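You operate a simulated robot arm through the tools that you are given. There is no shell and no other tool. Be economical: measure what you need, move in short steps, check, and stop when the job is done.

The job below is to be done with a simulated robot arm. You get a single attempt, and the scene is never put back.

JOB
Ready locked-off machine thirty's belt change: 900 mm belt from the bench drawer on the trolley, old belt slackened.
Fine: shut the drawer; free the red lock lever first, needle on SLACK; leave the door open for the fitter.

Only the result counts: the job must be done as asked and must still hold three seconds after the hand-in. Knocking over, shifting, dropping, spilling or breaking anything else fails it.

ROBOT AND FRAMES
A 7-joint arm with a two-finger parallel gripper on a trunk, on a base that drives. Base frame: it is fixed to the floor where the robot stands at the start and does not move with it; the origin is under the middle of the robot, x ahead of it, y to its left, z up; the surface under the hand at the start is at about z = 0.88. Lengths are in m, angles in rad, forces in N, time in s.
With the tool pointing down near the work surface it reaches from about 0.34 to 0.76 m from the robot's upright axis, wherever it stands. Its first joint turns from -2.007 to 2.007 rad. Places, roughly: bench drawer [0.8, 0.1, 0.8]; red lock lever [-2, -0.8, 0.5]; tension wheel [-1.9, -0.9, 0.5]; top of the service trolley [0.2, 1, 0.8]. Payload 3.91 kg.
The TCP is the grasp point between the finger pads, 0.03 m short of the fingertips. In the tool frame z runs along the fingers and y along their closing line. Largest opening 0.11 m; finger width 0.02, thickness 0.01; the body of the gripper, 0.048 by 0.112 m, starts 0.055 m behind the TCP.
Orientation is that of the tool frame in the base frame, as a unit quaternion [x, y, z, w]. With the fingers straight down and closing along the base's y, the tool's x points along the base's -x, its y along +y and its z along -z.

CONTROLS
- The arm moves only by the tool jog_arm. Its argument "series" is text: rows parted by semicolons, each of 7 numbers parted by spaces: the turn, a rotation vector about the base's x, y, z in rad, then the shift along the base's x, y, z in m, then the gripper command, from -1 (shut) to 1 (fully open), values between in proportion. In form: ax ay az dx dy dz fingers; .... A call has 1 to 12 rows; each row is the pose to reach, as a shift and turn from the pose commanded when the call began. A row lasts 0.2 s, in which the tool goes at most 0.05 m and 0.15 rad; a call with a longer step from one row to the next is refused whole, and so is a gripper value outside its range. Where a pose cannot be reached the arm comes as near as it can. A force on the tool above 40 N (or 10 N above the force at the start of the call, whichever is more), or a blocked arm, ends the call early, and 0.2 s more pass. Each finger travels about 0.108 m/s and halts on what it meets, pressing with about 41 N; the grip force reading is that of the motor and also rises with nothing between the fingers. The clock runs only during rows and for 0.2 s after the last one: add rows that repeat a pose to give the fingers time. It gives the time, the measured TCP pose, the force on the tool (base axes), the opening and the grip force at its end, in the units of the frame above (readings bear some noise), with the torque about the TCP (base axes, N m) and any sound that the robot's microphone picked up.
- Cameras (640 x 400 px; columns grow to the right, rows downward): "scene" is now at [0.0152, 0.1785, 1.5491]; the picture's right is [0.38, -0.93, 0.00], its down [-0.78, -0.32, -0.54] and it looks along [0.50, 0.20, -0.84] (base axes); focal length 259 px, centre (320, 200). "wrist" rides on the gripper at [0.072, 0.017, -0.103] in the tool frame; the picture's right is [-0.23, 0.97, 0.00], its down [-0.76, -0.18, -0.62] and it looks along [-0.61, -0.14, 0.78] (tool axes); focal length 222 px, centre (320, 200). There is no depth. A picture from a camera that has moved, and an enlarged one, comes with that camera's place and axes in the base frame and with its lens. The place of the scene camera against the robot may be out by one fixed shift of up to 0.012 m in any direction.
- capture(camera): a new picture of that camera. It takes no simulated time.
- raise_lower(by): slides the trunk up (or, below 0, down) by that many m; the arm and the scene camera ride with it, the base frame stays. It gives what a move gives, with no picture.
- drive_base(legs): drives the robot by 1 to 6 legs, each [ahead, turn to the left] in m and rad, along the robot's own axes; the way and the turn of a leg run together, so that a leg with both is an arc; at most 1.5 m and 3.142 rad a leg. The arm and the cameras ride along, it lands a little off, and it stops where it bumps. It gives what a move gives.
- pan_tilt(pan, tilt): turns the head with the scene camera to pan (to the left, within 2.705 rad either way) and tilt (down, from -0.506 to 1.204), counted from straight ahead of the robot. It gives what a move gives.
- enlarge(camera, box): a new picture of the part [left, top, right, bottom] of that camera's present view, enlarged. It takes no simulated time.
- job_done(): hands the job in; it is judged then, once.

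Work in short steps. Places have to be worked out from the pictures, the camera data and where the tool is seen: move nearer, look again, correct. Check each grasp and each placing, and mend what went wrong. You have 120 turns and 78 pictures in all, those below and enlarged ones among them. Open the gripper and draw the arm clear of the work before you hand the job in, unless the task says otherwise; then end with one line.

The tools are called after "Request:" as a command line: name --argument value ..., lists and objects as JSON in quotes. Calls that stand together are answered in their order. jog_arm: Moves the arm, as the interface text tells. Its arguments: {"type":"object","properties":{"series":{"type":"string"}},"required":["series"]} The other tools are called the same way: raise_lower (by) slides the trunk up or down; drive_base (legs) drives the base; pan_tilt (pan, tilt) turns the head that bears the scene camera; capture (camera) takes a picture; enlarge (camera, box) takes an enlarged picture of a part of a camera's view; job_done () hands the job in.

At the start:

```text
time: 0.0
tool_pos: [0.5002, 0.2124, 1.0626]
tool_rot: [0.0, 1.0, 0.001, 0.0]
contact_force: [0.5, 0.0, -0.3]
moment: [-0.02, -0.02, 0.03]
opening: 0.11
gripper_force: 0.2
trunk travel left (down, up): [-0.675, 0.315]
robot x, y, heading: [-0.0009, 0.0016, 0.003]
head pan, tilt: [0.386, 1.002]
```

scene: 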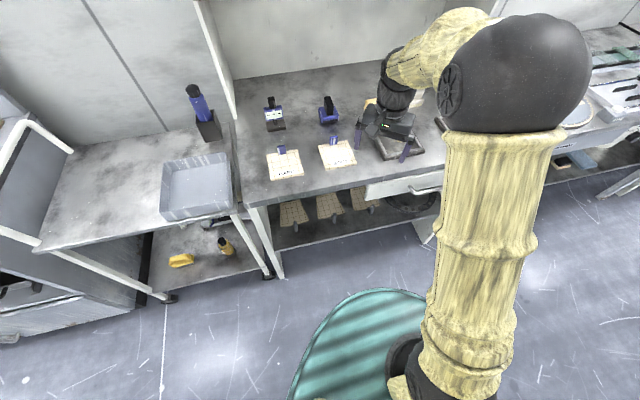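
wrist: 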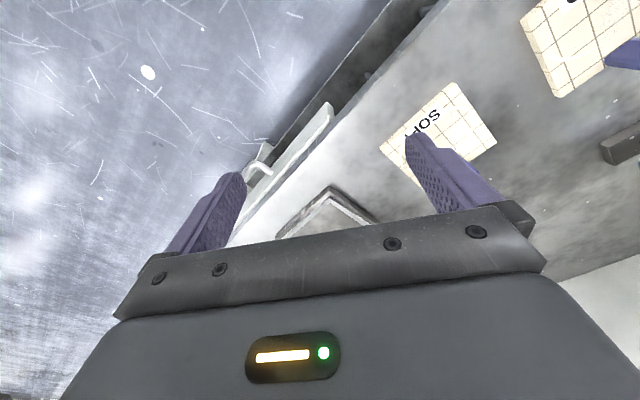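

The scene shows a bench with a drawer ahead, and a trolley to the left. I look around with the head first, towards the drawer and then the machine.

Request:
pan_tilt --pan 0.0 --tilt 0.75

Request:
capture --camera "scene"

Request:
pan_tilt --pan 1.3 --tilt 0.7

Request:
capture --camera "scene"

Request:
pan_tilt --pan -2.65 --tilt 0.4

Request:
capture --camera "scene"

```text
time: 0.9
tool_pos: [0.4992, 0.2132, 1.0625]
tool_rot: [0.0, 1.0, 0.0, 0.0]
contact_force: [0.1, 0.0, -0.1]
moment: [0.03, -0.02, 0.01]
opening: 0.1099
gripper_force: 0.2
trunk travel left (down, up): [-0.675, 0.315]
robot x, y, heading: [-0.0019, -0.0023, -0.001]
head pan, tilt: [0.0, 0.75]
```

```text
75 pictures are left
camera scene: at [0.0336, 0.1523, 1.5683], right [0.0, -1.0, 0.0], down [-0.68, 0.0, -0.73], along [0.73, 0.0, -0.68], focal length 259 px, centre (320, 200)
```

scene: 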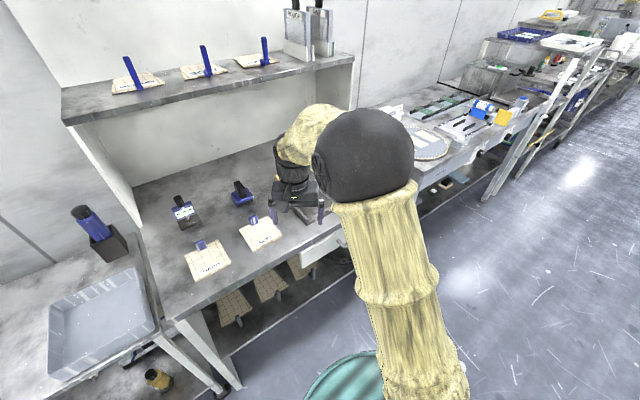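

```text
time: 2.3
tool_pos: [0.5004, 0.2141, 1.0628]
tool_rot: [0.0, 1.0, 0.0, 0.001]
contact_force: [-1.0, 1.1, -0.4]
moment: [0.0, -0.01, 0.0]
opening: 0.1102
gripper_force: 0.0
trunk travel left (down, up): [-0.675, 0.315]
robot x, y, heading: [0.003, -0.0019, -0.002]
head pan, tilt: [1.3, 0.7]
```

```text
74 pictures are left
camera scene: at [-0.0265, 0.2341, 1.5726], right [0.96, -0.27, 0.0], down [-0.17, -0.62, -0.76], along [0.2, 0.74, -0.64], focal length 259 px, centre (320, 200)
```

scene: 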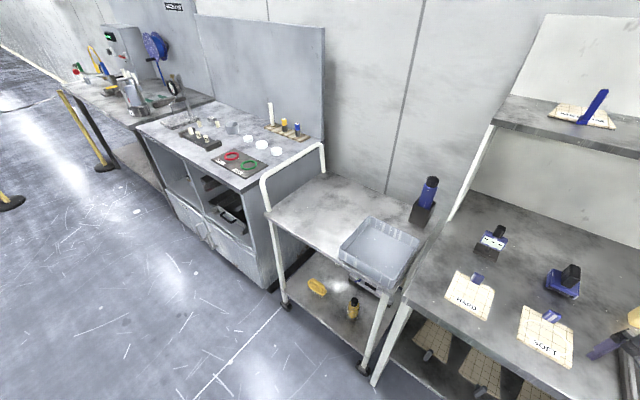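

```text
time: 5.6
tool_pos: [0.5004, 0.2135, 1.062]
tool_rot: [-0.001, 1.0, 0.0, 0.0]
contact_force: [-0.9, 0.1, -0.2]
moment: [0.01, 0.0, 0.02]
opening: 0.11
gripper_force: 0.1
trunk travel left (down, up): [-0.675, 0.315]
robot x, y, heading: [0.0027, 0.0011, 0.001]
head pan, tilt: [-2.649, 0.4]
```

```text
73 pictures are left
camera scene: at [-0.1309, 0.1084, 1.5995], right [-0.47, 0.88, 0.0], down [0.34, 0.18, -0.92], along [-0.81, -0.44, -0.39], focal length 259 px, centre (320, 200)
```

scene: 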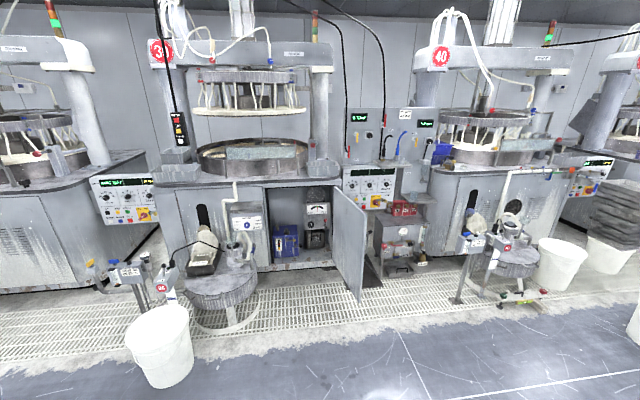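

The machine with the open door and a "3_" badge is likely thirty. I enlarge it.

Request:
enlarge --camera "scene" --box '[225, 170, 385, 270]'

Request:
enlarge --camera "scene" --box '[140, 20, 300, 120]'

Request:
pan_tilt --pan -0.3 --tilt 0.95

Request:
capture --camera "scene"

```text
4.00 times, centred on (305, 220) of scene
camera zoom: at [-0.1309, 0.1084, 1.5995], right [-0.47, 0.88, 0.0], down [0.34, 0.18, -0.92], along [-0.81, -0.44, -0.39], focal length 1037 px, centre (380, 120)
```

zoom: 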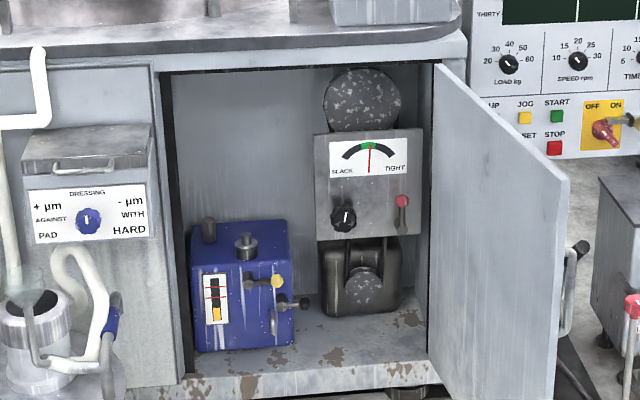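

```text
4.00 times, centred on (220, 70) of scene
camera zoom: at [-0.1309, 0.1084, 1.5995], right [-0.47, 0.88, 0.0], down [0.34, 0.18, -0.92], along [-0.81, -0.44, -0.39], focal length 1037 px, centre (720, 720)
```

zoom: 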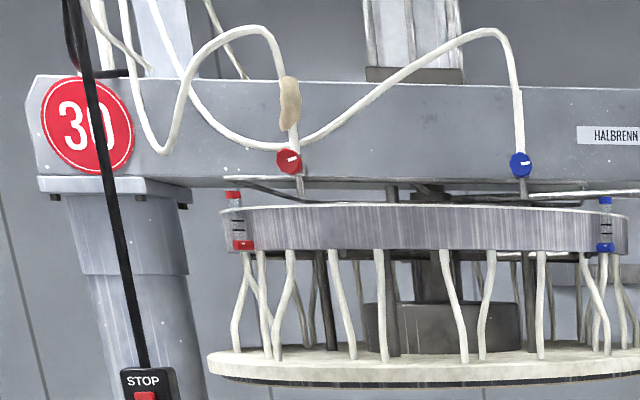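

```text
time: 7.7
tool_pos: [0.5001, 0.2127, 1.0624]
tool_rot: [0.0, 1.0, 0.0, 0.0]
contact_force: [0.1, -0.3, 0.2]
moment: [0.0, 0.01, 0.01]
opening: 0.1102
gripper_force: 0.0
trunk travel left (down, up): [-0.675, 0.315]
robot x, y, heading: [0.0045, 0.0038, -0.004]
head pan, tilt: [-0.3, 0.949]
```

```text
70 pictures are left
camera scene: at [0.0202, 0.1307, 1.5528], right [-0.3, -0.96, 0.0], down [-0.78, 0.24, -0.58], along [0.56, -0.17, -0.81], focal length 259 px, centre (320, 200)
```

scene: 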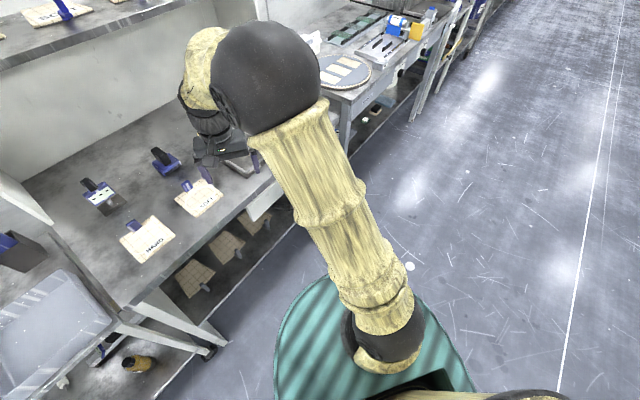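

Machine 30 is confirmed, with panel and knob/lever visible. The bench is yawed relative to me; now a close look at the drawer.

Request:
pan_tilt --pan 0.2 --tilt 0.9

Request:
enlarge --camera "scene" --box '[240, 100, 400, 200]'

Request:
enlarge --camera "wrist" --box '[200, 80, 392, 200]'

```text
time: 8.7
tool_pos: [0.4995, 0.2128, 1.0627]
tool_rot: [0.0, 1.0, 0.001, 0.0]
contact_force: [0.9, -0.1, 0.5]
moment: [-0.01, -0.04, 0.0]
opening: 0.1102
gripper_force: 0.1
trunk travel left (down, up): [-0.675, 0.315]
robot x, y, heading: [0.0026, -0.0004, -0.002]
head pan, tilt: [0.201, 0.901]
```

```text
4.00 times, centred on (320, 150) of scene
camera zoom: at [0.0248, 0.1672, 1.5564], right [0.2, -0.98, 0.0], down [-0.77, -0.16, -0.62], along [0.61, 0.12, -0.78], focal length 1037 px, centre (320, 400)
```

zoom: 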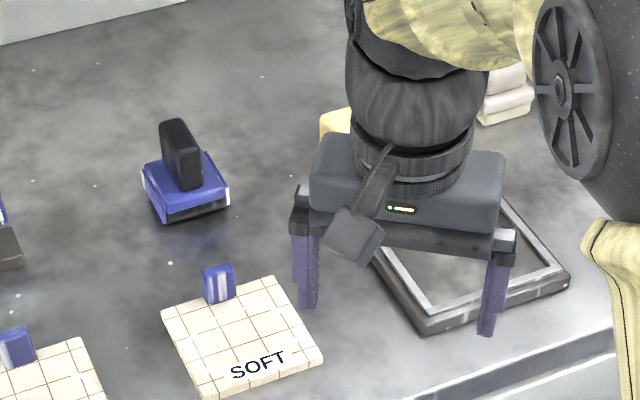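

```text
3.33 times, centred on (296, 140) of wrist
camera zoom: at [0.4279, 0.2303, 1.1659], right [0.23, 0.97, 0.0], down [0.76, -0.18, 0.62], along [0.61, -0.14, -0.78], focal length 740 px, centre (400, 400)
```

zoom: 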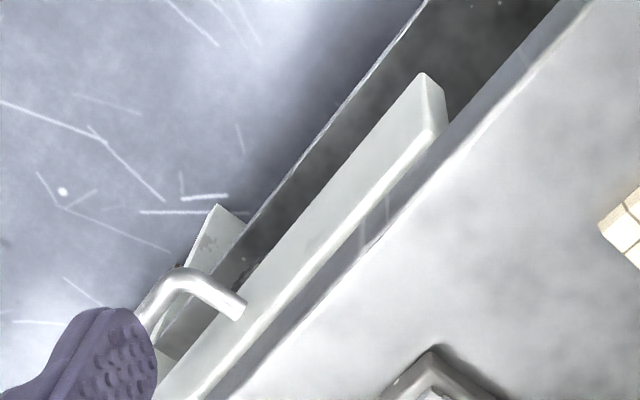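

The bench faces me at a yaw of about 0.58 rad. I turn to square up to it and back off a little, shifting right, to have room to pull the drawer.

Request:
drive_base --legs '[[0, 1.18], [-0.12, 0], [0, -0.6]]'

Request:
pan_tilt --pan -0.25 --tilt 0.8

Request:
capture --camera "scene"

Request:
capture --camera "wrist"

```text
time: 16.6
tool_pos: [0.2534, 0.3427, 1.0618]
tool_rot: [-0.288, 0.957, 0.001, -0.001]
contact_force: [0.1, 0.4, -0.2]
moment: [0.01, -0.01, 0.01]
opening: 0.1103
gripper_force: 0.0
trunk travel left (down, up): [-0.675, 0.315]
robot x, y, heading: [-0.0456, -0.1139, 0.586]
head pan, tilt: [0.201, 0.901]
```

```text
time: 17.5
tool_pos: [0.2533, 0.3429, 1.0629]
tool_rot: [-0.288, 0.958, 0.0, -0.001]
contact_force: [0.6, 0.9, -0.3]
moment: [-0.06, -0.04, 0.03]
opening: 0.1101
gripper_force: 0.1
trunk travel left (down, up): [-0.675, 0.315]
robot x, y, heading: [-0.0431, -0.1112, 0.593]
head pan, tilt: [-0.25, 0.799]
```

```text
67 pictures are left
camera scene: at [-0.0927, 0.0087, 1.5643], right [0.33, -0.94, 0.0], down [-0.68, -0.24, -0.7], along [0.66, 0.23, -0.72], focal length 259 px, centre (320, 200)
```

scene: 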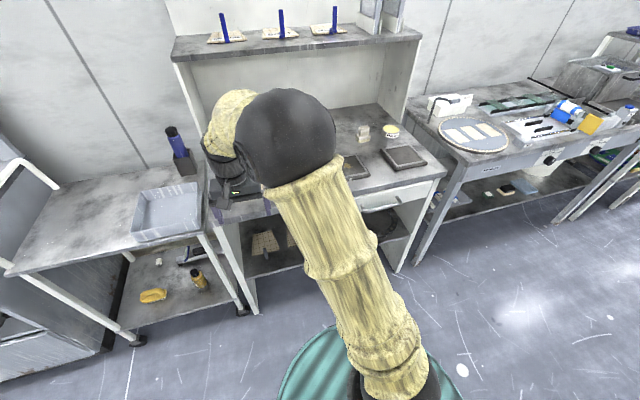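

```text
66 pictures are left
camera wrist: at [0.1843, 0.3163, 1.1659], right [-0.35, 0.94, 0.0], down [0.73, 0.27, 0.62], along [0.58, 0.22, -0.78], focal length 222 px, centre (320, 200)
```

wrist: 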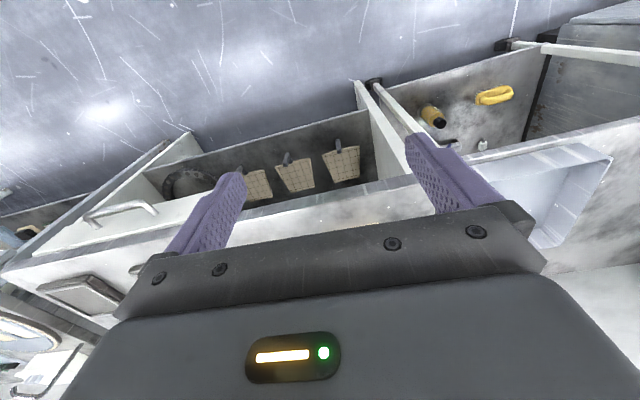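

I zoom on the drawer front in both cameras to triangulate the handle.

Request:
enlarge --camera "scene" --box '[320, 160, 448, 240]'

Request:
enlarge --camera "wrist" --box '[20, 120, 276, 280]'

```text
5.00 times, centred on (384, 200) of scene
camera zoom: at [-0.0927, 0.0087, 1.5643], right [0.33, -0.94, 0.0], down [-0.68, -0.24, -0.7], along [0.66, 0.23, -0.72], focal length 1297 px, centre (0, 200)
```

zoom: 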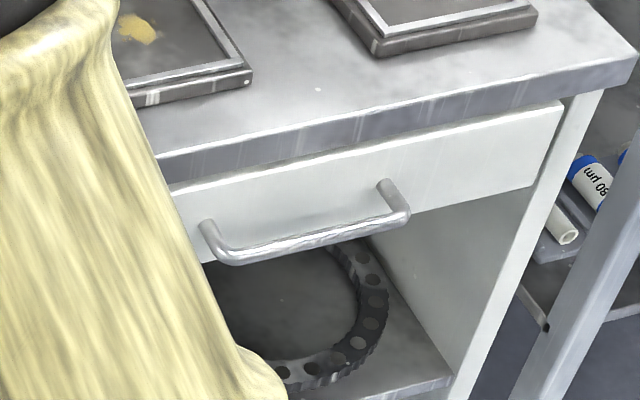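

```text
2.50 times, centred on (148, 200) of wrist
camera zoom: at [0.1843, 0.3163, 1.1659], right [-0.35, 0.94, 0.0], down [0.73, 0.27, 0.62], along [0.58, 0.22, -0.78], focal length 555 px, centre (750, 200)
```

zoom: 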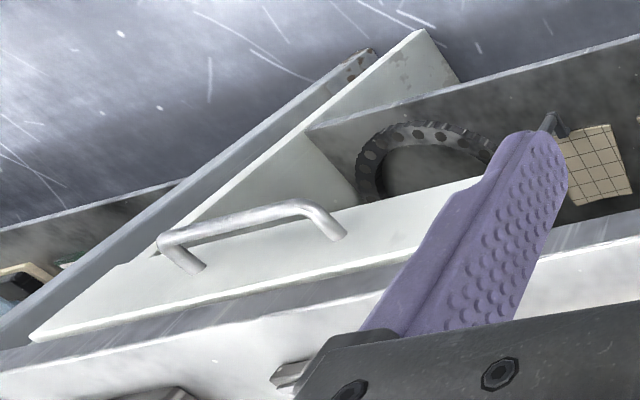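

The bar handle lies around (0.64, 0.00, 0.80), along the bench edge (bench normal ≈ 0.57 rad). I turn the tool a quarter turn and move it in front of the handle, high up.

Request:
jog_arm --series "0 0 -0.145 0.02 -0.03 0 1; 0 0 -0.29 0.045 -0.062 0 1; 0 0 -0.435 0.07 -0.097 0 1; 0 0 -0.58 0.097 -0.132 0 1; 0 0 -0.725 0.124 -0.168 0 1; 0 0 -0.87 0.151 -0.205 0 1; 0 0 -1.015 0.178 -0.242 0 1; 0 0 -1.16 0.206 -0.28 0 1; 0 0 -1.305 0.234 -0.318 0 1; 0 0 -1.44 0.262 -0.356 0 1; 0 0 -1.571 0.28 -0.38 0 1; 0 0 -1.571 0.294 -0.399 0 1"

```text
time: 20.1
tool_pos: [0.5488, -0.0581, 1.0614]
tool_rot: [0.474, 0.881, 0.0, 0.0]
contact_force: [0.5, 0.9, -1.1]
moment: [0.01, 0.0, -0.01]
opening: 0.1101
gripper_force: 0.0
trunk travel left (down, up): [-0.675, 0.315]
robot x, y, heading: [-0.044, -0.1135, 0.582]
head pan, tilt: [-0.25, 0.799]
```

Reached. Now I pitch the tool so the fingers point at the drawer front (10° below horizontal).

Request:
jog_arm --series "0.077 -0.117 0 0 0 -0.005 1; 0.154 -0.234 0 0 0 -0.01 1; 0.231 -0.35 0 0 0 -0.02 1; 0.309 -0.467 0 0 0 -0.03 1; 0.386 -0.584 0 0 0 -0.045 1; 0.463 -0.7 0 0 0 -0.06 1; 0.54 -0.817 0 0 0 -0.075 1; 0.617 -0.934 0 0 0 -0.09 1; 0.694 -1.05 0 0 0 -0.11 1; 0.771 -1.168 0 0 0 -0.13 1; 0.771 -1.168 0 0 0 -0.15 1"

Request:
capture --camera "wrist"

Request:
capture --camera "scene"

```text
time: 22.5
tool_pos: [0.5478, -0.0566, 0.9122]
tool_rot: [0.362, 0.673, 0.568, 0.306]
contact_force: [-0.7, 0.4, -0.6]
moment: [-0.01, 0.01, 0.01]
opening: 0.1102
gripper_force: 0.0
out of reach, approached as far as the arm can: row 6
trunk travel left (down, up): [-0.675, 0.315]
robot x, y, heading: [-0.0434, -0.1147, 0.585]
head pan, tilt: [-0.25, 0.799]
```

```text
63 pictures are left
camera wrist: at [0.4253, -0.0515, 0.9466], right [0.26, -0.1, 0.96], down [-0.12, -0.99, -0.07], along [0.96, -0.1, -0.27], focal length 222 px, centre (320, 200)
```

wrist: 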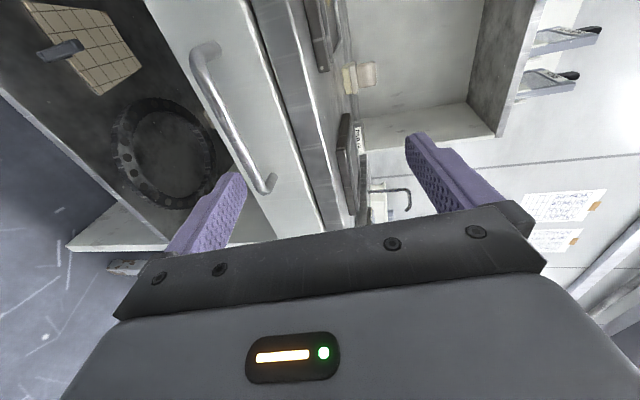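

```text
62 pictures are left
camera scene: at [-0.0924, 0.0084, 1.5644], right [0.33, -0.94, 0.0], down [-0.68, -0.24, -0.7], along [0.66, 0.23, -0.72], focal length 259 px, centre (320, 200)
```

scene: 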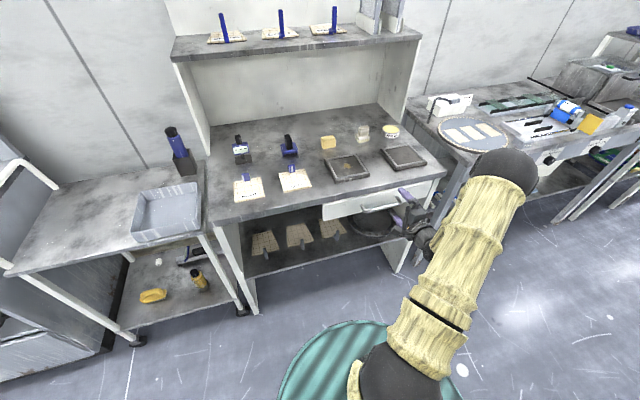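

The view is clear now; the bar centre computes to about (0.637, 0.000, 0.803). I lower in front of it and check.

Request:
jog_arm --series "0 0 0 0.01 0.006 -0.035 0.6; 0 0 0 0.02 0.012 -0.07 0.4; 0 0 0 0.03 0.018 -0.105 0.3; 0 0 0 0.039 0.024 -0.105 0.3; 0 0 0 0.039 0.024 -0.105 0.3"

Request:
capture --camera "wrist"

Request:
enlarge --camera "scene" --box '[320, 160, 448, 240]'

```text
time: 23.7
tool_pos: [0.5883, -0.0313, 0.8069]
tool_rot: [0.362, 0.673, 0.567, 0.306]
contact_force: [0.4, -0.1, -0.2]
moment: [-0.03, -0.01, -0.01]
opening: 0.0714
gripper_force: 0.0
trunk travel left (down, up): [-0.675, 0.315]
robot x, y, heading: [-0.0433, -0.1114, 0.583]
head pan, tilt: [-0.25, 0.799]
```

```text
61 pictures are left
camera wrist: at [0.4661, -0.0257, 0.8409], right [0.26, -0.1, 0.96], down [-0.12, -0.99, -0.07], along [0.96, -0.1, -0.27], focal length 222 px, centre (320, 200)
```

wrist: 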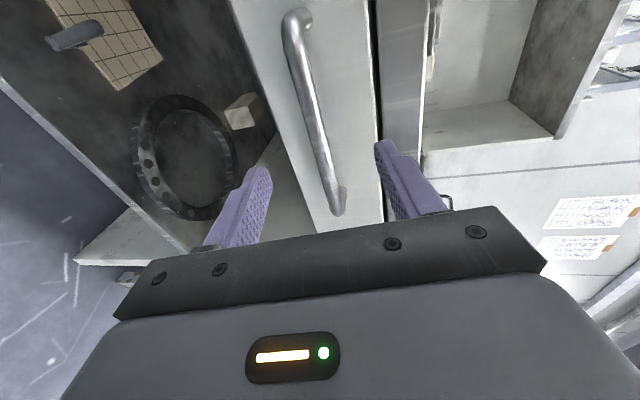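

```text
5.00 times, centred on (384, 200) of scene
camera zoom: at [-0.0927, 0.0085, 1.5643], right [0.33, -0.94, 0.0], down [-0.68, -0.24, -0.7], along [0.66, 0.23, -0.72], focal length 1297 px, centre (0, 200)
```

zoom: 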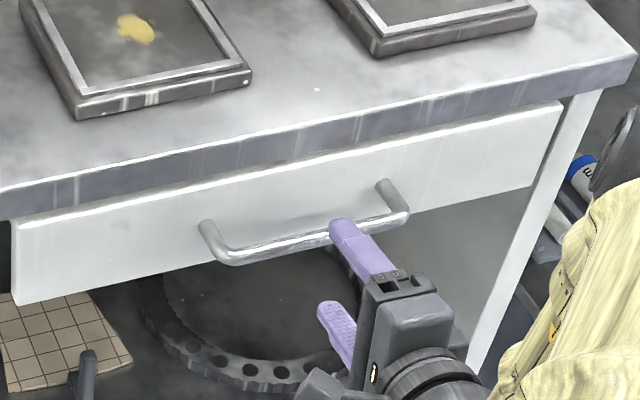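

The bar is centred between the fingers vertically (z≈0.802). I move in and close on it.

Request:
jog_arm --series "0 0 0 0.022 0.014 -0.003 0.3; 0 0 0 0.044 0.028 -0.005 0.3; 0 0 0 0.044 0.028 -0.005 -0.3; 0 0 0 0.044 0.028 -0.005 -1; 0 0 0 0.044 0.028 -0.005 -1; 0 0 0 0.044 0.028 -0.005 -1"

```text
time: 25.1
tool_pos: [0.6314, -0.0028, 0.7975]
tool_rot: [0.364, 0.676, 0.564, 0.304]
contact_force: [-9.2, -2.0, -26.7]
moment: [-0.62, -0.12, -0.39]
opening: 0.0135
gripper_force: 44.8
trunk travel left (down, up): [-0.675, 0.315]
robot x, y, heading: [-0.0451, -0.1112, 0.585]
head pan, tilt: [-0.25, 0.799]
```

Bar gripped (opening 13.5 mm). I ease down a few mm and pull along −n in small steps.

Request:
jog_arm --series "0 0 0 0 0 -0.005 -1; 0 0 0 -0.017 -0.011 -0.005 -1; 0 0 0 -0.034 -0.022 -0.005 -1; 0 0 0 -0.05 -0.033 -0.005 -1; 0 0 0 -0.067 -0.043 -0.005 -1; 0 0 0 -0.084 -0.054 -0.005 -1"

```text
time: 26.5
tool_pos: [0.5472, -0.0644, 0.7981]
tool_rot: [0.363, 0.673, 0.566, 0.308]
contact_force: [10.1, -15.6, -5.6]
moment: [-0.26, 0.14, 0.52]
opening: 0.0136
gripper_force: 44.7
trunk travel left (down, up): [-0.675, 0.315]
robot x, y, heading: [-0.0453, -0.1129, 0.586]
head pan, tilt: [-0.25, 0.799]
```

The drawer runs, its axis a bit steeper (≈0.63 rad). I keep pulling with corrected direction.

Request:
jog_arm --series "0 0 0 -0.018 -0.019 0 -1; 0 0 0 -0.036 -0.032 0 -1; 0 0 0 -0.054 -0.045 0 -1; 0 0 0 -0.072 -0.058 0 -1; 0 0 0 -0.09 -0.072 0 -1; 0 0 0 -0.108 -0.085 0 -1"

Request:
capture --camera "scene"

```text
time: 27.9
tool_pos: [0.4389, -0.1434, 0.7963]
tool_rot: [0.362, 0.674, 0.567, 0.305]
contact_force: [3.6, -6.8, -1.4]
moment: [-0.12, 0.01, 0.72]
opening: 0.0135
gripper_force: 44.8
trunk travel left (down, up): [-0.675, 0.315]
robot x, y, heading: [-0.0485, -0.1098, 0.589]
head pan, tilt: [-0.25, 0.799]
```

```text
59 pictures are left
camera scene: at [-0.0923, 0.0074, 1.5645], right [0.33, -0.94, 0.0], down [-0.68, -0.23, -0.7], along [0.66, 0.23, -0.72], focal length 259 px, centre (320, 200)
```

scene: 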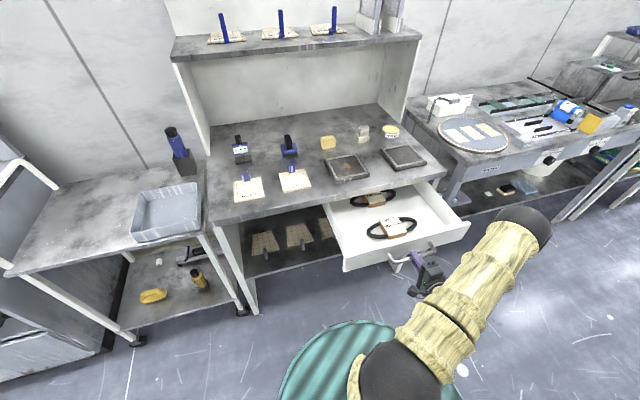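

The drawer is open and shows two belts with tags. I enlarge to read them.

Request:
enlarge --camera "scene" --box '[320, 170, 480, 270]'

```text
4.00 times, centred on (400, 220) of scene
camera zoom: at [-0.0923, 0.0074, 1.5645], right [0.33, -0.94, 0.0], down [-0.68, -0.23, -0.7], along [0.66, 0.23, -0.72], focal length 1037 px, centre (0, 120)
```

zoom: 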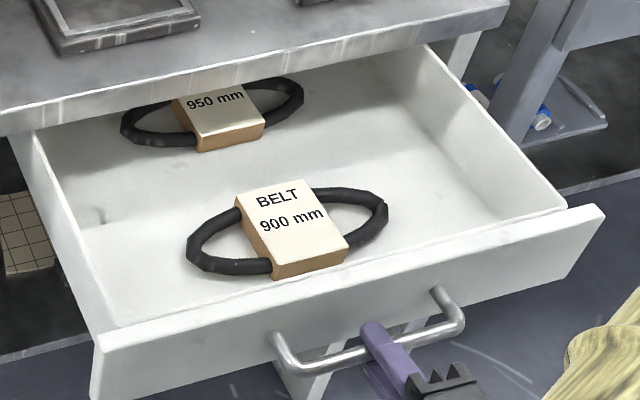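

The front belt is the 900 mm one in a cardboard sleeve. I release the handle and back away, then rise.

Request:
jog_arm --series "0 0 0 0 0 0 0.2; 0 0 0 0 0 0 0.6; 0 0 0 0 0 0 0.6; 0 0 0 -0.02 -0.015 0 0.6; 0 0 0 -0.04 -0.03 0 0.6; 0 0 0 -0.05 -0.037 0 0.6; 0 0 0 -0.05 -0.037 0.05 0.6; 0 0 0 -0.05 -0.037 0.1 0.6; 0 0 0 -0.05 -0.037 0.15 0.6; 0 0 0 -0.05 -0.037 0.2 0.6;  0 0 0 -0.05 -0.037 0.25 1; 0 0 0 -0.05 -0.037 0.28 1"

```text
time: 30.5
tool_pos: [0.3894, -0.179, 1.078]
tool_rot: [0.362, 0.674, 0.567, 0.306]
contact_force: [-0.4, 0.3, 0.5]
moment: [-0.03, -0.01, 0.02]
opening: 0.11
gripper_force: 0.2
trunk travel left (down, up): [-0.675, 0.315]
robot x, y, heading: [-0.0485, -0.1135, 0.585]
head pan, tilt: [-0.25, 0.799]
```

Clear. Pitch the tool back to pointing down while moving above the sleeve.

Request:
jog_arm --series "-0.077 0.117 0 0.0 0.0 0 1; -0.154 0.234 0 0.0 0.0 0 1; -0.231 0.35 0 0.02 0.015 0 1; -0.309 0.467 0 0.04 0.03 0 1; -0.386 0.584 0 0.06 0.045 0 1; -0.463 0.7 0 0.08 0.06 0 1; -0.54 0.817 0 0.1 0.075 0 1; -0.617 0.934 0 0.12 0.09 0 1; -0.694 1.05 0 0.14 0.105 0 1; -0.771 1.168 0 0.16 0.12 -0.03 1; -0.771 1.168 0 0.179 0.133 -0.07 1; -0.771 1.168 0 0.179 0.133 -0.1 1"

Request:
capture --camera "wrist"

Request:
capture --camera "scene"

```text
time: 33.1
tool_pos: [0.5673, -0.0462, 0.9779]
tool_rot: [0.473, 0.881, 0.0, 0.0]
contact_force: [-0.3, -0.1, 0.3]
moment: [0.02, -0.02, 0.01]
opening: 0.11
gripper_force: 0.1
trunk travel left (down, up): [-0.675, 0.315]
robot x, y, heading: [-0.0446, -0.1112, 0.584]
head pan, tilt: [-0.25, 0.799]
```

```text
57 pictures are left
camera wrist: at [0.5423, 0.0234, 1.0812], right [0.94, 0.35, 0.0], down [0.27, -0.73, 0.62], along [0.22, -0.58, -0.78], focal length 222 px, centre (320, 200)
```

wrist: 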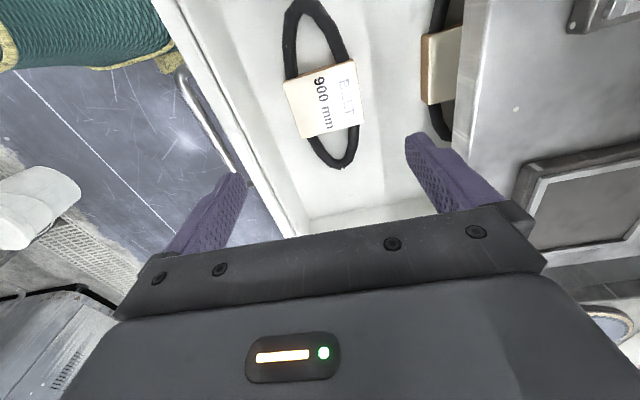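

```text
56 pictures are left
camera scene: at [-0.0923, 0.0085, 1.5644], right [0.33, -0.94, 0.0], down [-0.68, -0.24, -0.7], along [0.66, 0.23, -0.72], focal length 259 px, centre (320, 200)
```

scene: 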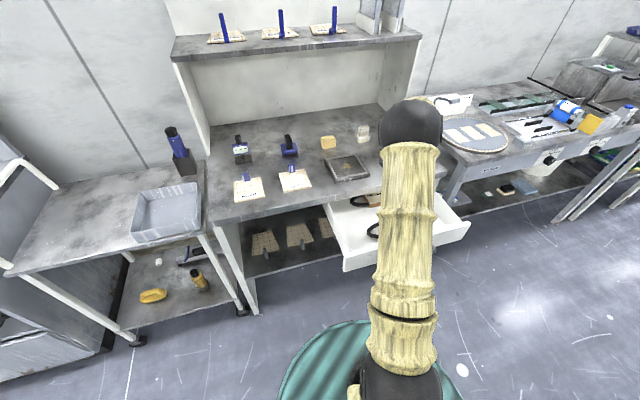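

Both cameras agree on the sleeve centre (~0.576, −0.044); it is 76 mm along the closing line. I yaw slightly and descend in steps.

Request:
jog_arm --series "0 0 0.04 0.009 0.002 -0.04 1; 0 0 0.04 0.009 0.002 -0.08 1; 0 0 0.04 0.009 0.002 -0.115 1; 0 0 0.04 0.009 0.002 -0.145 1; 0 0 0.04 0.009 0.002 -0.145 1"

Request:
capture --camera "wrist"

Request:
enlarge --camera "scene" --box '[320, 170, 480, 270]'

```text
time: 34.3
tool_pos: [0.5735, -0.0476, 0.833]
tool_rot: [0.456, 0.89, 0.0, -0.001]
contact_force: [-0.3, -0.4, 0.8]
moment: [0.03, 0.03, -0.01]
opening: 0.1099
gripper_force: 0.1
trunk travel left (down, up): [-0.675, 0.315]
robot x, y, heading: [-0.0476, -0.1097, 0.591]
head pan, tilt: [-0.25, 0.799]
```

```text
55 pictures are left
camera wrist: at [0.5458, 0.0224, 0.9359], right [0.92, 0.39, 0.0], down [0.3, -0.72, 0.62], along [0.24, -0.58, -0.78], focal length 222 px, centre (320, 200)
```

wrist: 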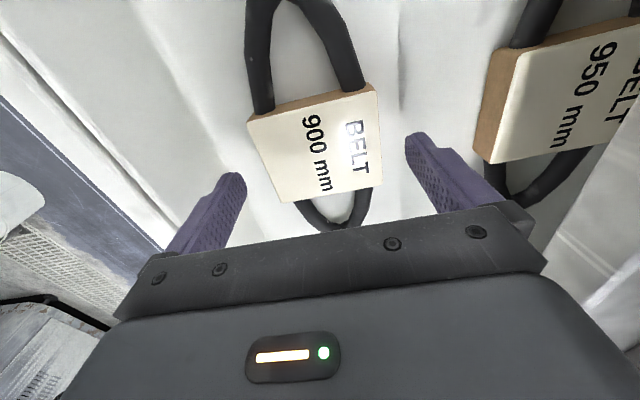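

```text
4.00 times, centred on (400, 220) of scene
camera zoom: at [-0.0927, 0.0085, 1.5644], right [0.33, -0.94, 0.0], down [-0.68, -0.24, -0.7], along [0.66, 0.23, -0.72], focal length 1037 px, centre (0, 120)
```

zoom: 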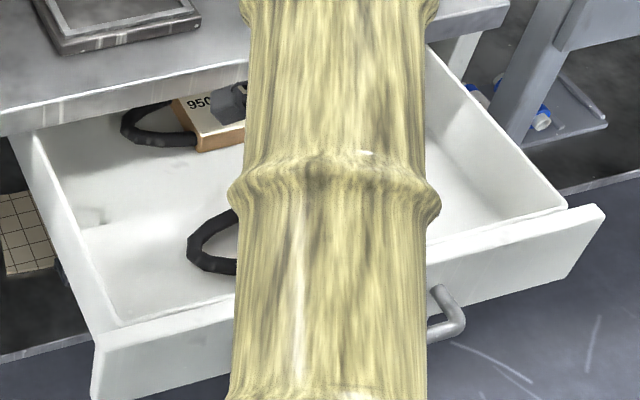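

Sleeve top appears at z≈0.80–0.805 and centred between the fingers. Small lateral correction, down 22 mm more, and close.

Request:
jog_arm --series "0 0 0 -0.002 0.007 -0.012 1; 0 0 0 -0.002 0.007 -0.022 1; 0 0 0 -0.002 0.007 -0.022 0.4; 0 0 0 -0.002 0.007 -0.022 -0.2; 0 0 0 -0.002 0.007 -0.022 -0.6; 0 0 0 -0.002 0.007 -0.022 -0.6"

Request:
capture --camera "wrist"

```text
time: 35.7
tool_pos: [0.5733, -0.0385, 0.8105]
tool_rot: [0.456, 0.89, 0.0, 0.0]
contact_force: [1.1, 0.7, -0.4]
moment: [0.04, 0.0, 0.03]
opening: 0.0893
gripper_force: 41.0
trunk travel left (down, up): [-0.675, 0.315]
robot x, y, heading: [-0.048, -0.1112, 0.585]
head pan, tilt: [-0.25, 0.799]
```

```text
53 pictures are left
camera wrist: at [0.5452, 0.0295, 0.9141], right [0.92, 0.39, 0.0], down [0.3, -0.72, 0.62], along [0.24, -0.58, -0.78], focal length 222 px, centre (320, 200)
```

wrist: 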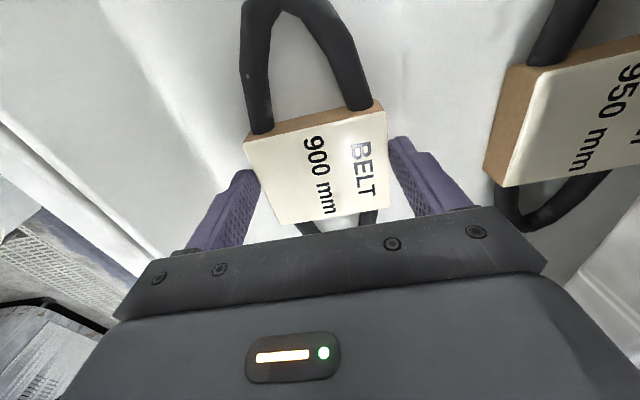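

Fingers stalled at 89 mm with 41 N, so the sleeve is held. Lift a bit and check.

Request:
jog_arm --series "0 0 0 0 0 0 -1; 0 0 0 0 0 0.02 -1; 0 0 0 0 0 0.05 -1; 0 0 0 0 0 0.09 -1; 0 0 0 0 0 0.13 -1; 0 0 0 0 0 0.13 -1"

Request:
capture --camera "wrist"

```text
time: 37.1
tool_pos: [0.5719, -0.0391, 0.9407]
tool_rot: [0.455, 0.89, -0.001, 0.0]
contact_force: [-0.4, -0.2, -1.2]
moment: [0.0, -0.01, 0.01]
opening: 0.0893
gripper_force: 41.0
trunk travel left (down, up): [-0.675, 0.315]
robot x, y, heading: [-0.0456, -0.1104, 0.587]
head pan, tilt: [-0.25, 0.799]
```

```text
52 pictures are left
camera wrist: at [0.545, 0.03, 1.0439], right [0.92, 0.39, 0.0], down [0.3, -0.72, 0.62], along [0.24, -0.58, -0.78], focal length 222 px, centre (320, 200)
```

wrist: 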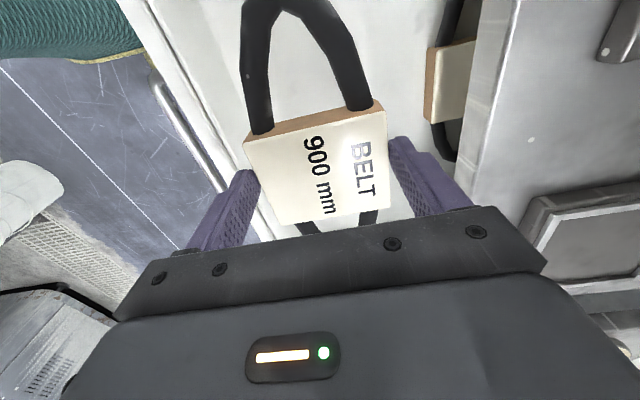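

The 900 mm belt is held firmly. I raise the trunk and drive along the bench to face the trolley.

Request:
raise_lower --by 0.22

Request:
drive_base --legs '[[0, 1.62], [0.66, 0], [0, -1.57], [0.12, 0]]'

Request:
pan_tilt --pan 0.2 --tilt 0.9

Request:
capture --camera "scene"

Request:
capture --camera "wrist"

```text
time: 39.4
tool_pos: [0.573, -0.0384, 1.1604]
tool_rot: [0.456, 0.89, -0.001, 0.0]
contact_force: [0.2, -0.4, -1.0]
moment: [0.04, 0.0, 0.0]
opening: 0.0894
gripper_force: 41.0
trunk travel left (down, up): [-0.895, 0.095]
robot x, y, heading: [-0.0439, -0.1108, 0.585]
head pan, tilt: [-0.25, 0.799]
```

```text
time: 55.8
tool_pos: [0.2433, 0.6322, 1.1618]
tool_rot: [0.4, 0.916, 0.001, 0.001]
contact_force: [-0.1, -0.1, -1.4]
moment: [0.04, 0.01, -0.02]
opening: 0.0891
gripper_force: 40.4
trunk travel left (down, up): [-0.895, 0.095]
robot x, y, heading: [-0.3627, 0.4863, 0.706]
head pan, tilt: [-0.25, 0.799]
```

```text
time: 56.6
tool_pos: [0.2431, 0.6327, 1.1598]
tool_rot: [0.401, 0.916, 0.0, 0.0]
contact_force: [0.3, -0.4, -2.3]
moment: [0.04, 0.02, -0.01]
opening: 0.0895
gripper_force: 40.8
trunk travel left (down, up): [-0.895, 0.095]
robot x, y, heading: [-0.3618, 0.4878, 0.708]
head pan, tilt: [0.201, 0.901]
```

```text
51 pictures are left
camera scene: at [-0.4496, 0.6219, 1.7765], right [0.79, -0.61, 0.0], down [-0.48, -0.62, -0.62], along [0.38, 0.49, -0.78], focal length 259 px, centre (320, 200)
```

scene: 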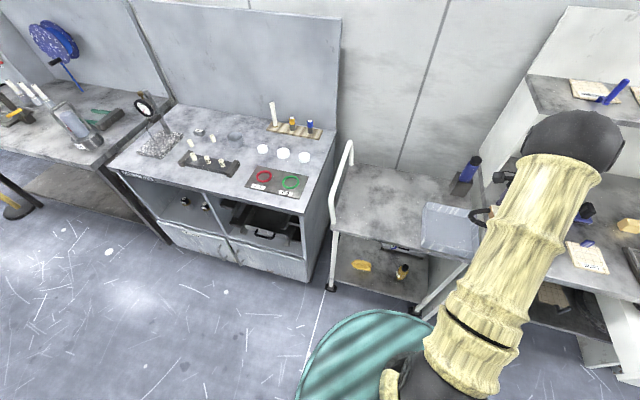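

```text
50 pictures are left
camera wrist: at [0.2069, 0.6977, 1.264], right [0.87, 0.49, 0.0], down [0.39, -0.68, 0.62], along [0.31, -0.54, -0.78], focal length 222 px, centre (320, 200)
```

wrist: 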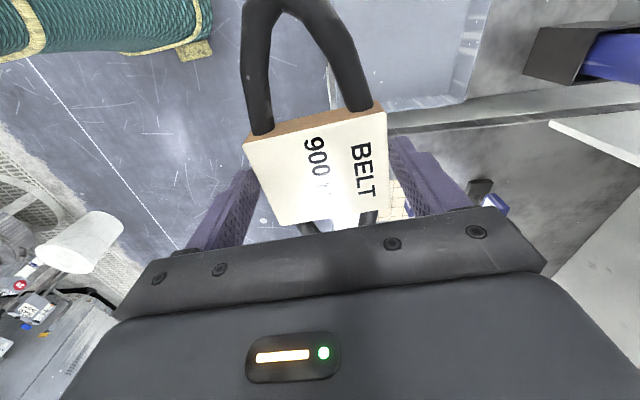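

Trolley's free area computed to span lateral space around (0.16–0.19, 0.98). I carry the belt over it at height.

Request:
jog_arm --series "0 0 -0.01 -0.008 0.034 0 -1; 0 0 -0.02 -0.016 0.068 0 -1; 0 0 -0.03 -0.024 0.102 0 -1; 0 0 -0.04 -0.033 0.136 0 -1; 0 0 -0.06 -0.041 0.17 0 -1; 0 0 -0.08 -0.05 0.204 0 -1; 0 0 -0.1 -0.058 0.238 0 -1; 0 0 -0.1 -0.067 0.272 0 -1; 0 0 -0.1 -0.075 0.306 0 -1; 0 0 -0.1 -0.083 0.339 0 -1; 0 0 -0.1 -0.083 0.339 -0.04 -1; 0 0 -0.1 -0.083 0.339 -0.08 -1"

Request:
capture --camera "wrist"

Request:
capture --camera "scene"

```text
time: 59.2
tool_pos: [0.1587, 0.9742, 1.0803]
tool_rot: [0.447, 0.895, -0.001, -0.001]
contact_force: [0.2, 0.5, -1.9]
moment: [-0.04, -0.01, -0.02]
opening: 0.0893
gripper_force: 40.6
trunk travel left (down, up): [-0.895, 0.095]
robot x, y, heading: [-0.3604, 0.4888, 0.712]
head pan, tilt: [0.201, 0.901]
```

```text
49 pictures are left
camera wrist: at [0.1302, 1.042, 1.1838], right [0.91, 0.4, 0.0], down [0.32, -0.71, 0.62], along [0.25, -0.57, -0.78], focal length 222 px, centre (320, 200)
```

wrist: 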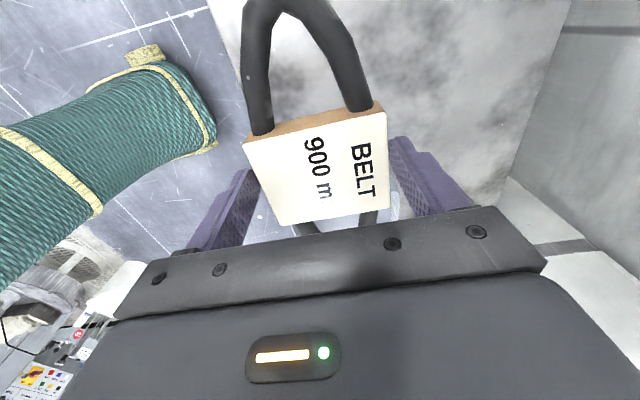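

```text
48 pictures are left
camera scene: at [-0.4493, 0.6234, 1.7764], right [0.79, -0.61, 0.0], down [-0.48, -0.62, -0.62], along [0.38, 0.49, -0.78], focal length 259 px, centre (320, 200)
```

scene: 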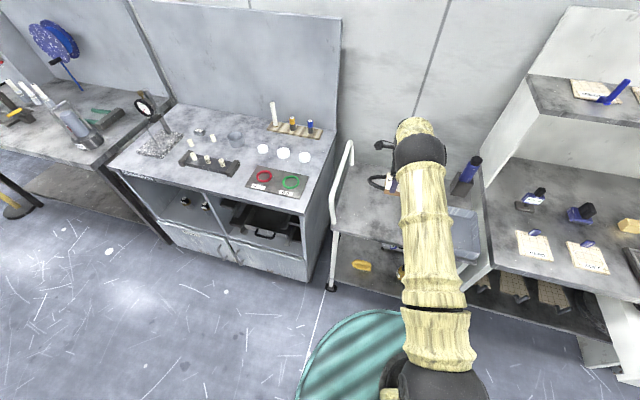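

Held and over the free area. I descend to about 4 cm above the expected surface.

Request:
jog_arm --series "0 0 0 0 0 -0.05 -1; 0 0 0 0 0 -0.1 -1; 0 0 0 0 0 -0.14 -1; 0 0 0 0 0 -0.17 -1; 0 0 0 0 0 -0.19 -1"

Request:
capture --camera "wrist"

Request:
enlarge --camera "scene" --box '[320, 130, 480, 230]'

```text
time: 60.5
tool_pos: [0.1594, 0.9721, 0.8905]
tool_rot: [0.447, 0.895, 0.0, -0.001]
contact_force: [1.1, 0.3, -1.3]
moment: [0.02, 0.04, -0.01]
opening: 0.0893
gripper_force: 41.3
trunk travel left (down, up): [-0.895, 0.095]
robot x, y, heading: [-0.3606, 0.4871, 0.711]
head pan, tilt: [0.201, 0.901]
```

```text
47 pictures are left
camera wrist: at [0.1304, 1.0402, 0.9935], right [0.91, 0.4, 0.0], down [0.32, -0.72, 0.62], along [0.25, -0.57, -0.78], focal length 222 px, centre (320, 200)
```

wrist: 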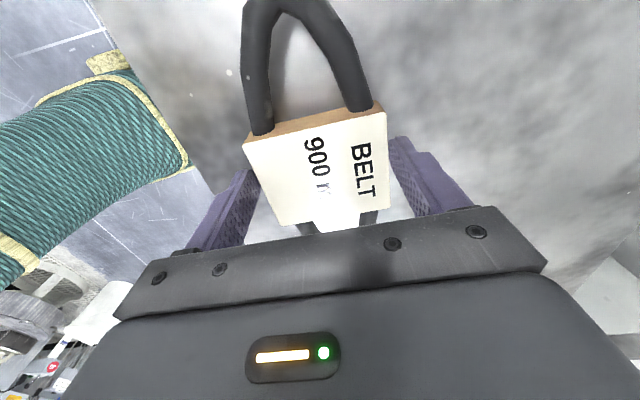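

```text
4.00 times, centred on (400, 180) of scene
camera zoom: at [-0.4491, 0.6226, 1.7765], right [0.79, -0.61, 0.0], down [-0.48, -0.62, -0.62], along [0.38, 0.49, -0.78], focal length 1037 px, centre (0, 280)
```

zoom: 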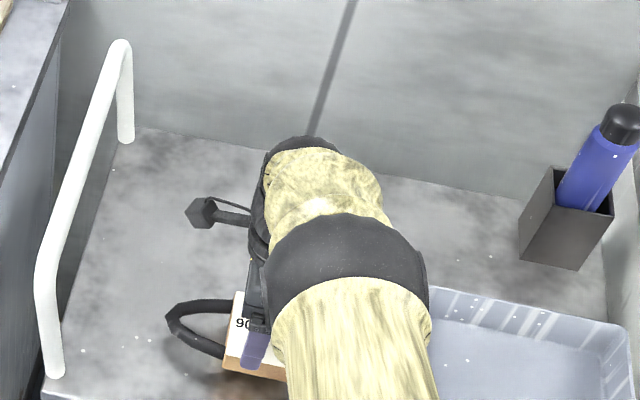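

Clear of tray and rail. I lower gently in small steps, watching the force.

Request:
jog_arm --series "0 0 0 0 0 -0.015 -1; 0 0 0 0 0 -0.03 -1; 0 0 0 0 0 -0.036 -1; 0 0 0 0 0 -0.042 -1"

Request:
jog_arm --series "0 0 0 0 0 -0.004 -1; 0 0 0 0 0 -0.008 -1; 0 0 0 0 0 -0.012 -1"

```text
time: 61.1
tool_pos: [0.1658, 0.9765, 0.8717]
tool_rot: [0.445, 0.895, 0.009, 0.003]
contact_force: [-1.5, -3.1, 25.1]
moment: [-0.79, 0.79, -0.03]
opening: 0.0895
gripper_force: 41.3
trunk travel left (down, up): [-0.895, 0.095]
robot x, y, heading: [-0.365, 0.487, 0.71]
head pan, tilt: [0.201, 0.901]
stopped in row 3: the force on the tool passed its limit at 44 N (the readings are from after the stop); the commanded pose is now the measured one
```

```text
time: 61.5
tool_pos: [0.166, 0.9794, 0.8711]
tool_rot: [0.445, 0.895, 0.012, 0.005]
contact_force: [-1.8, -2.5, 17.9]
moment: [-0.6, 0.66, -0.03]
opening: 0.0894
gripper_force: 41.3
trunk travel left (down, up): [-0.895, 0.095]
robot x, y, heading: [-0.3604, 0.4822, 0.708]
head pan, tilt: [0.201, 0.901]
stopped in row 2: the force on the tool passed its limit at 43 N (the readings are from after the stop); the commanded pose is now the measured one
```

Contact at TCP z≈0.871. I check what is touching before releasing.

Request:
capture --camera "wrist"

Request:
enlarge --camera "scene" --box '[340, 160, 468, 240]'

```text
45 pictures are left
camera wrist: at [0.1357, 1.045, 0.9752], right [0.91, 0.41, 0.03], down [0.31, -0.72, 0.62], along [0.27, -0.56, -0.79], focal length 222 px, centre (320, 200)
```

wrist: 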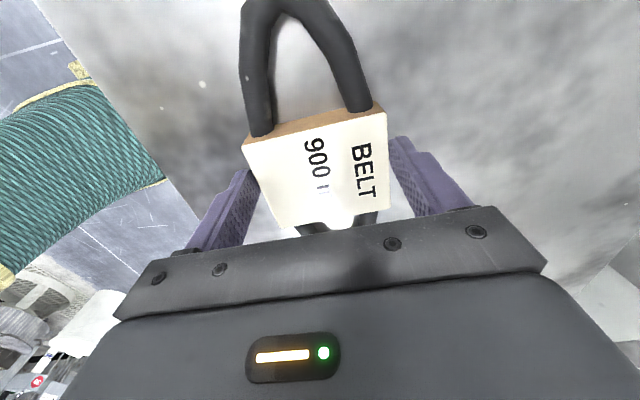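

```text
5.00 times, centred on (404, 200) of scene
camera zoom: at [-0.4514, 0.6207, 1.7763], right [0.79, -0.61, 0.0], down [-0.48, -0.62, -0.62], along [0.38, 0.49, -0.78], focal length 1297 px, centre (-100, 200)
```

zoom: 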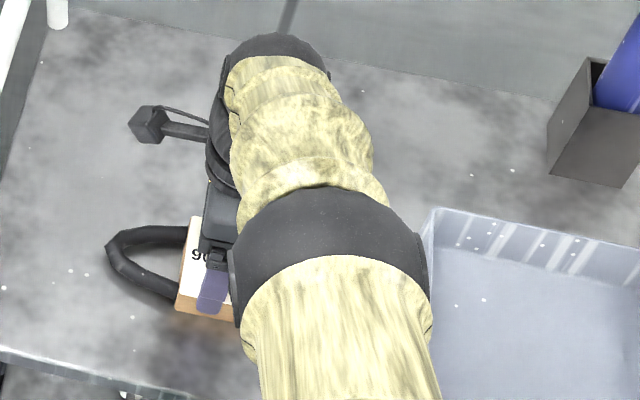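

The sleeve's front edge rests on the trolley top. I open the fingers gently and lift straight up.

Request:
jog_arm --series "0 0 0 0 0 0.001 -1; 0 0 0 0 0 0.001 0.6; 0 0 0 0 0 0.001 0.75; 0 0 0 0 0 0.001 0.9; 0 0 0 0 0 0.001 1; 0 0 0 0 0 0.001 1; 0 0 0 0 0 0.03 1; 0 0 0 0 0 0.07 1; 0 0 0 0 0 0.11 1;  0 0 0 0 0 0.15 1; 0 0 0 0 0 0.2 1; 0 0 0 0 0 0.25 1"

Request:
capture --camera "wrist"

```text
time: 64.2
tool_pos: [0.1661, 0.9759, 1.1192]
tool_rot: [0.445, 0.895, 0.011, 0.005]
contact_force: [-0.6, -0.9, 0.2]
moment: [-0.01, -0.01, -0.02]
opening: 0.1099
gripper_force: 0.1
trunk travel left (down, up): [-0.895, 0.095]
robot x, y, heading: [-0.3583, 0.4837, 0.708]
head pan, tilt: [0.201, 0.901]
```

```text
43 pictures are left
camera wrist: at [0.1344, 1.043, 1.2227], right [0.91, 0.41, 0.02], down [0.31, -0.72, 0.62], along [0.27, -0.56, -0.79], focal length 222 px, centre (320, 200)
```

wrist: 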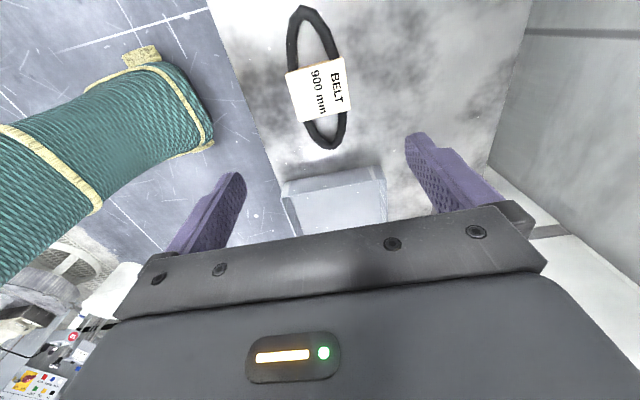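

The belt lies flat on the trolley, clear of the tray. I retract the arm, close the fingers, and drive back to the drawer.

Request:
jog_arm --series "0 0 0 -0.034 -0.029 0.01 1; 0 0 0 -0.068 -0.058 0.02 0.5; 0 0 0 -0.102 -0.087 0.03 0; 0 0 0 -0.137 -0.117 0.03 -0.5; 0 0 0 -0.171 -0.146 0.03 -0.9; 0 0 0 -0.205 -0.175 0.03 -0.9; 0 0 0 -0.205 -0.175 0.03 -0.9"

Request:
drive_base --legs '[[-0.12, 0], [0, 1.5], [-0.66, 0], [0, -1.57]]'

Request:
pan_tilt --pan -0.3 --tilt 0.9

Request:
capture --camera "scene"

```text
time: 65.8
tool_pos: [-0.0398, 0.8044, 1.1488]
tool_rot: [0.444, 0.896, 0.01, 0.006]
contact_force: [1.5, -0.3, -0.1]
moment: [-0.04, 0.02, 0.02]
opening: 0.0056
gripper_force: 0.0
trunk travel left (down, up): [-0.895, 0.095]
robot x, y, heading: [-0.3632, 0.4853, 0.711]
head pan, tilt: [0.201, 0.901]
```

```text
time: 81.8
tool_pos: [0.2886, 0.1675, 1.1489]
tool_rot: [0.473, 0.881, 0.011, 0.004]
contact_force: [-0.3, -0.2, 0.5]
moment: [0.02, -0.03, 0.0]
opening: 0.0055
gripper_force: 0.1
trunk travel left (down, up): [-0.895, 0.095]
robot x, y, heading: [-0.0565, -0.1287, 0.648]
head pan, tilt: [0.201, 0.901]
```

```text
time: 82.7
tool_pos: [0.2883, 0.1671, 1.1476]
tool_rot: [0.474, 0.88, 0.01, 0.005]
contact_force: [0.1, 0.3, 1.0]
moment: [0.01, 0.01, -0.02]
opening: 0.0056
gripper_force: 0.0
trunk travel left (down, up): [-0.895, 0.095]
robot x, y, heading: [-0.0583, -0.1295, 0.644]
head pan, tilt: [-0.3, 0.901]
```

```text
42 pictures are left
camera scene: at [-0.1122, -0.017, 1.7764], right [0.34, -0.94, 0.0], down [-0.74, -0.26, -0.62], along [0.58, 0.21, -0.78], focal length 259 px, centre (320, 200)
```

scene: 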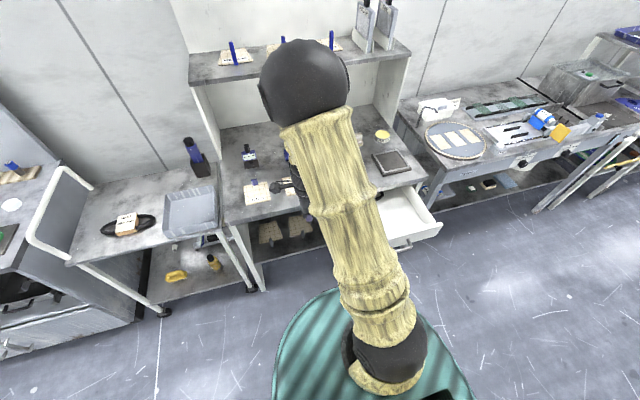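

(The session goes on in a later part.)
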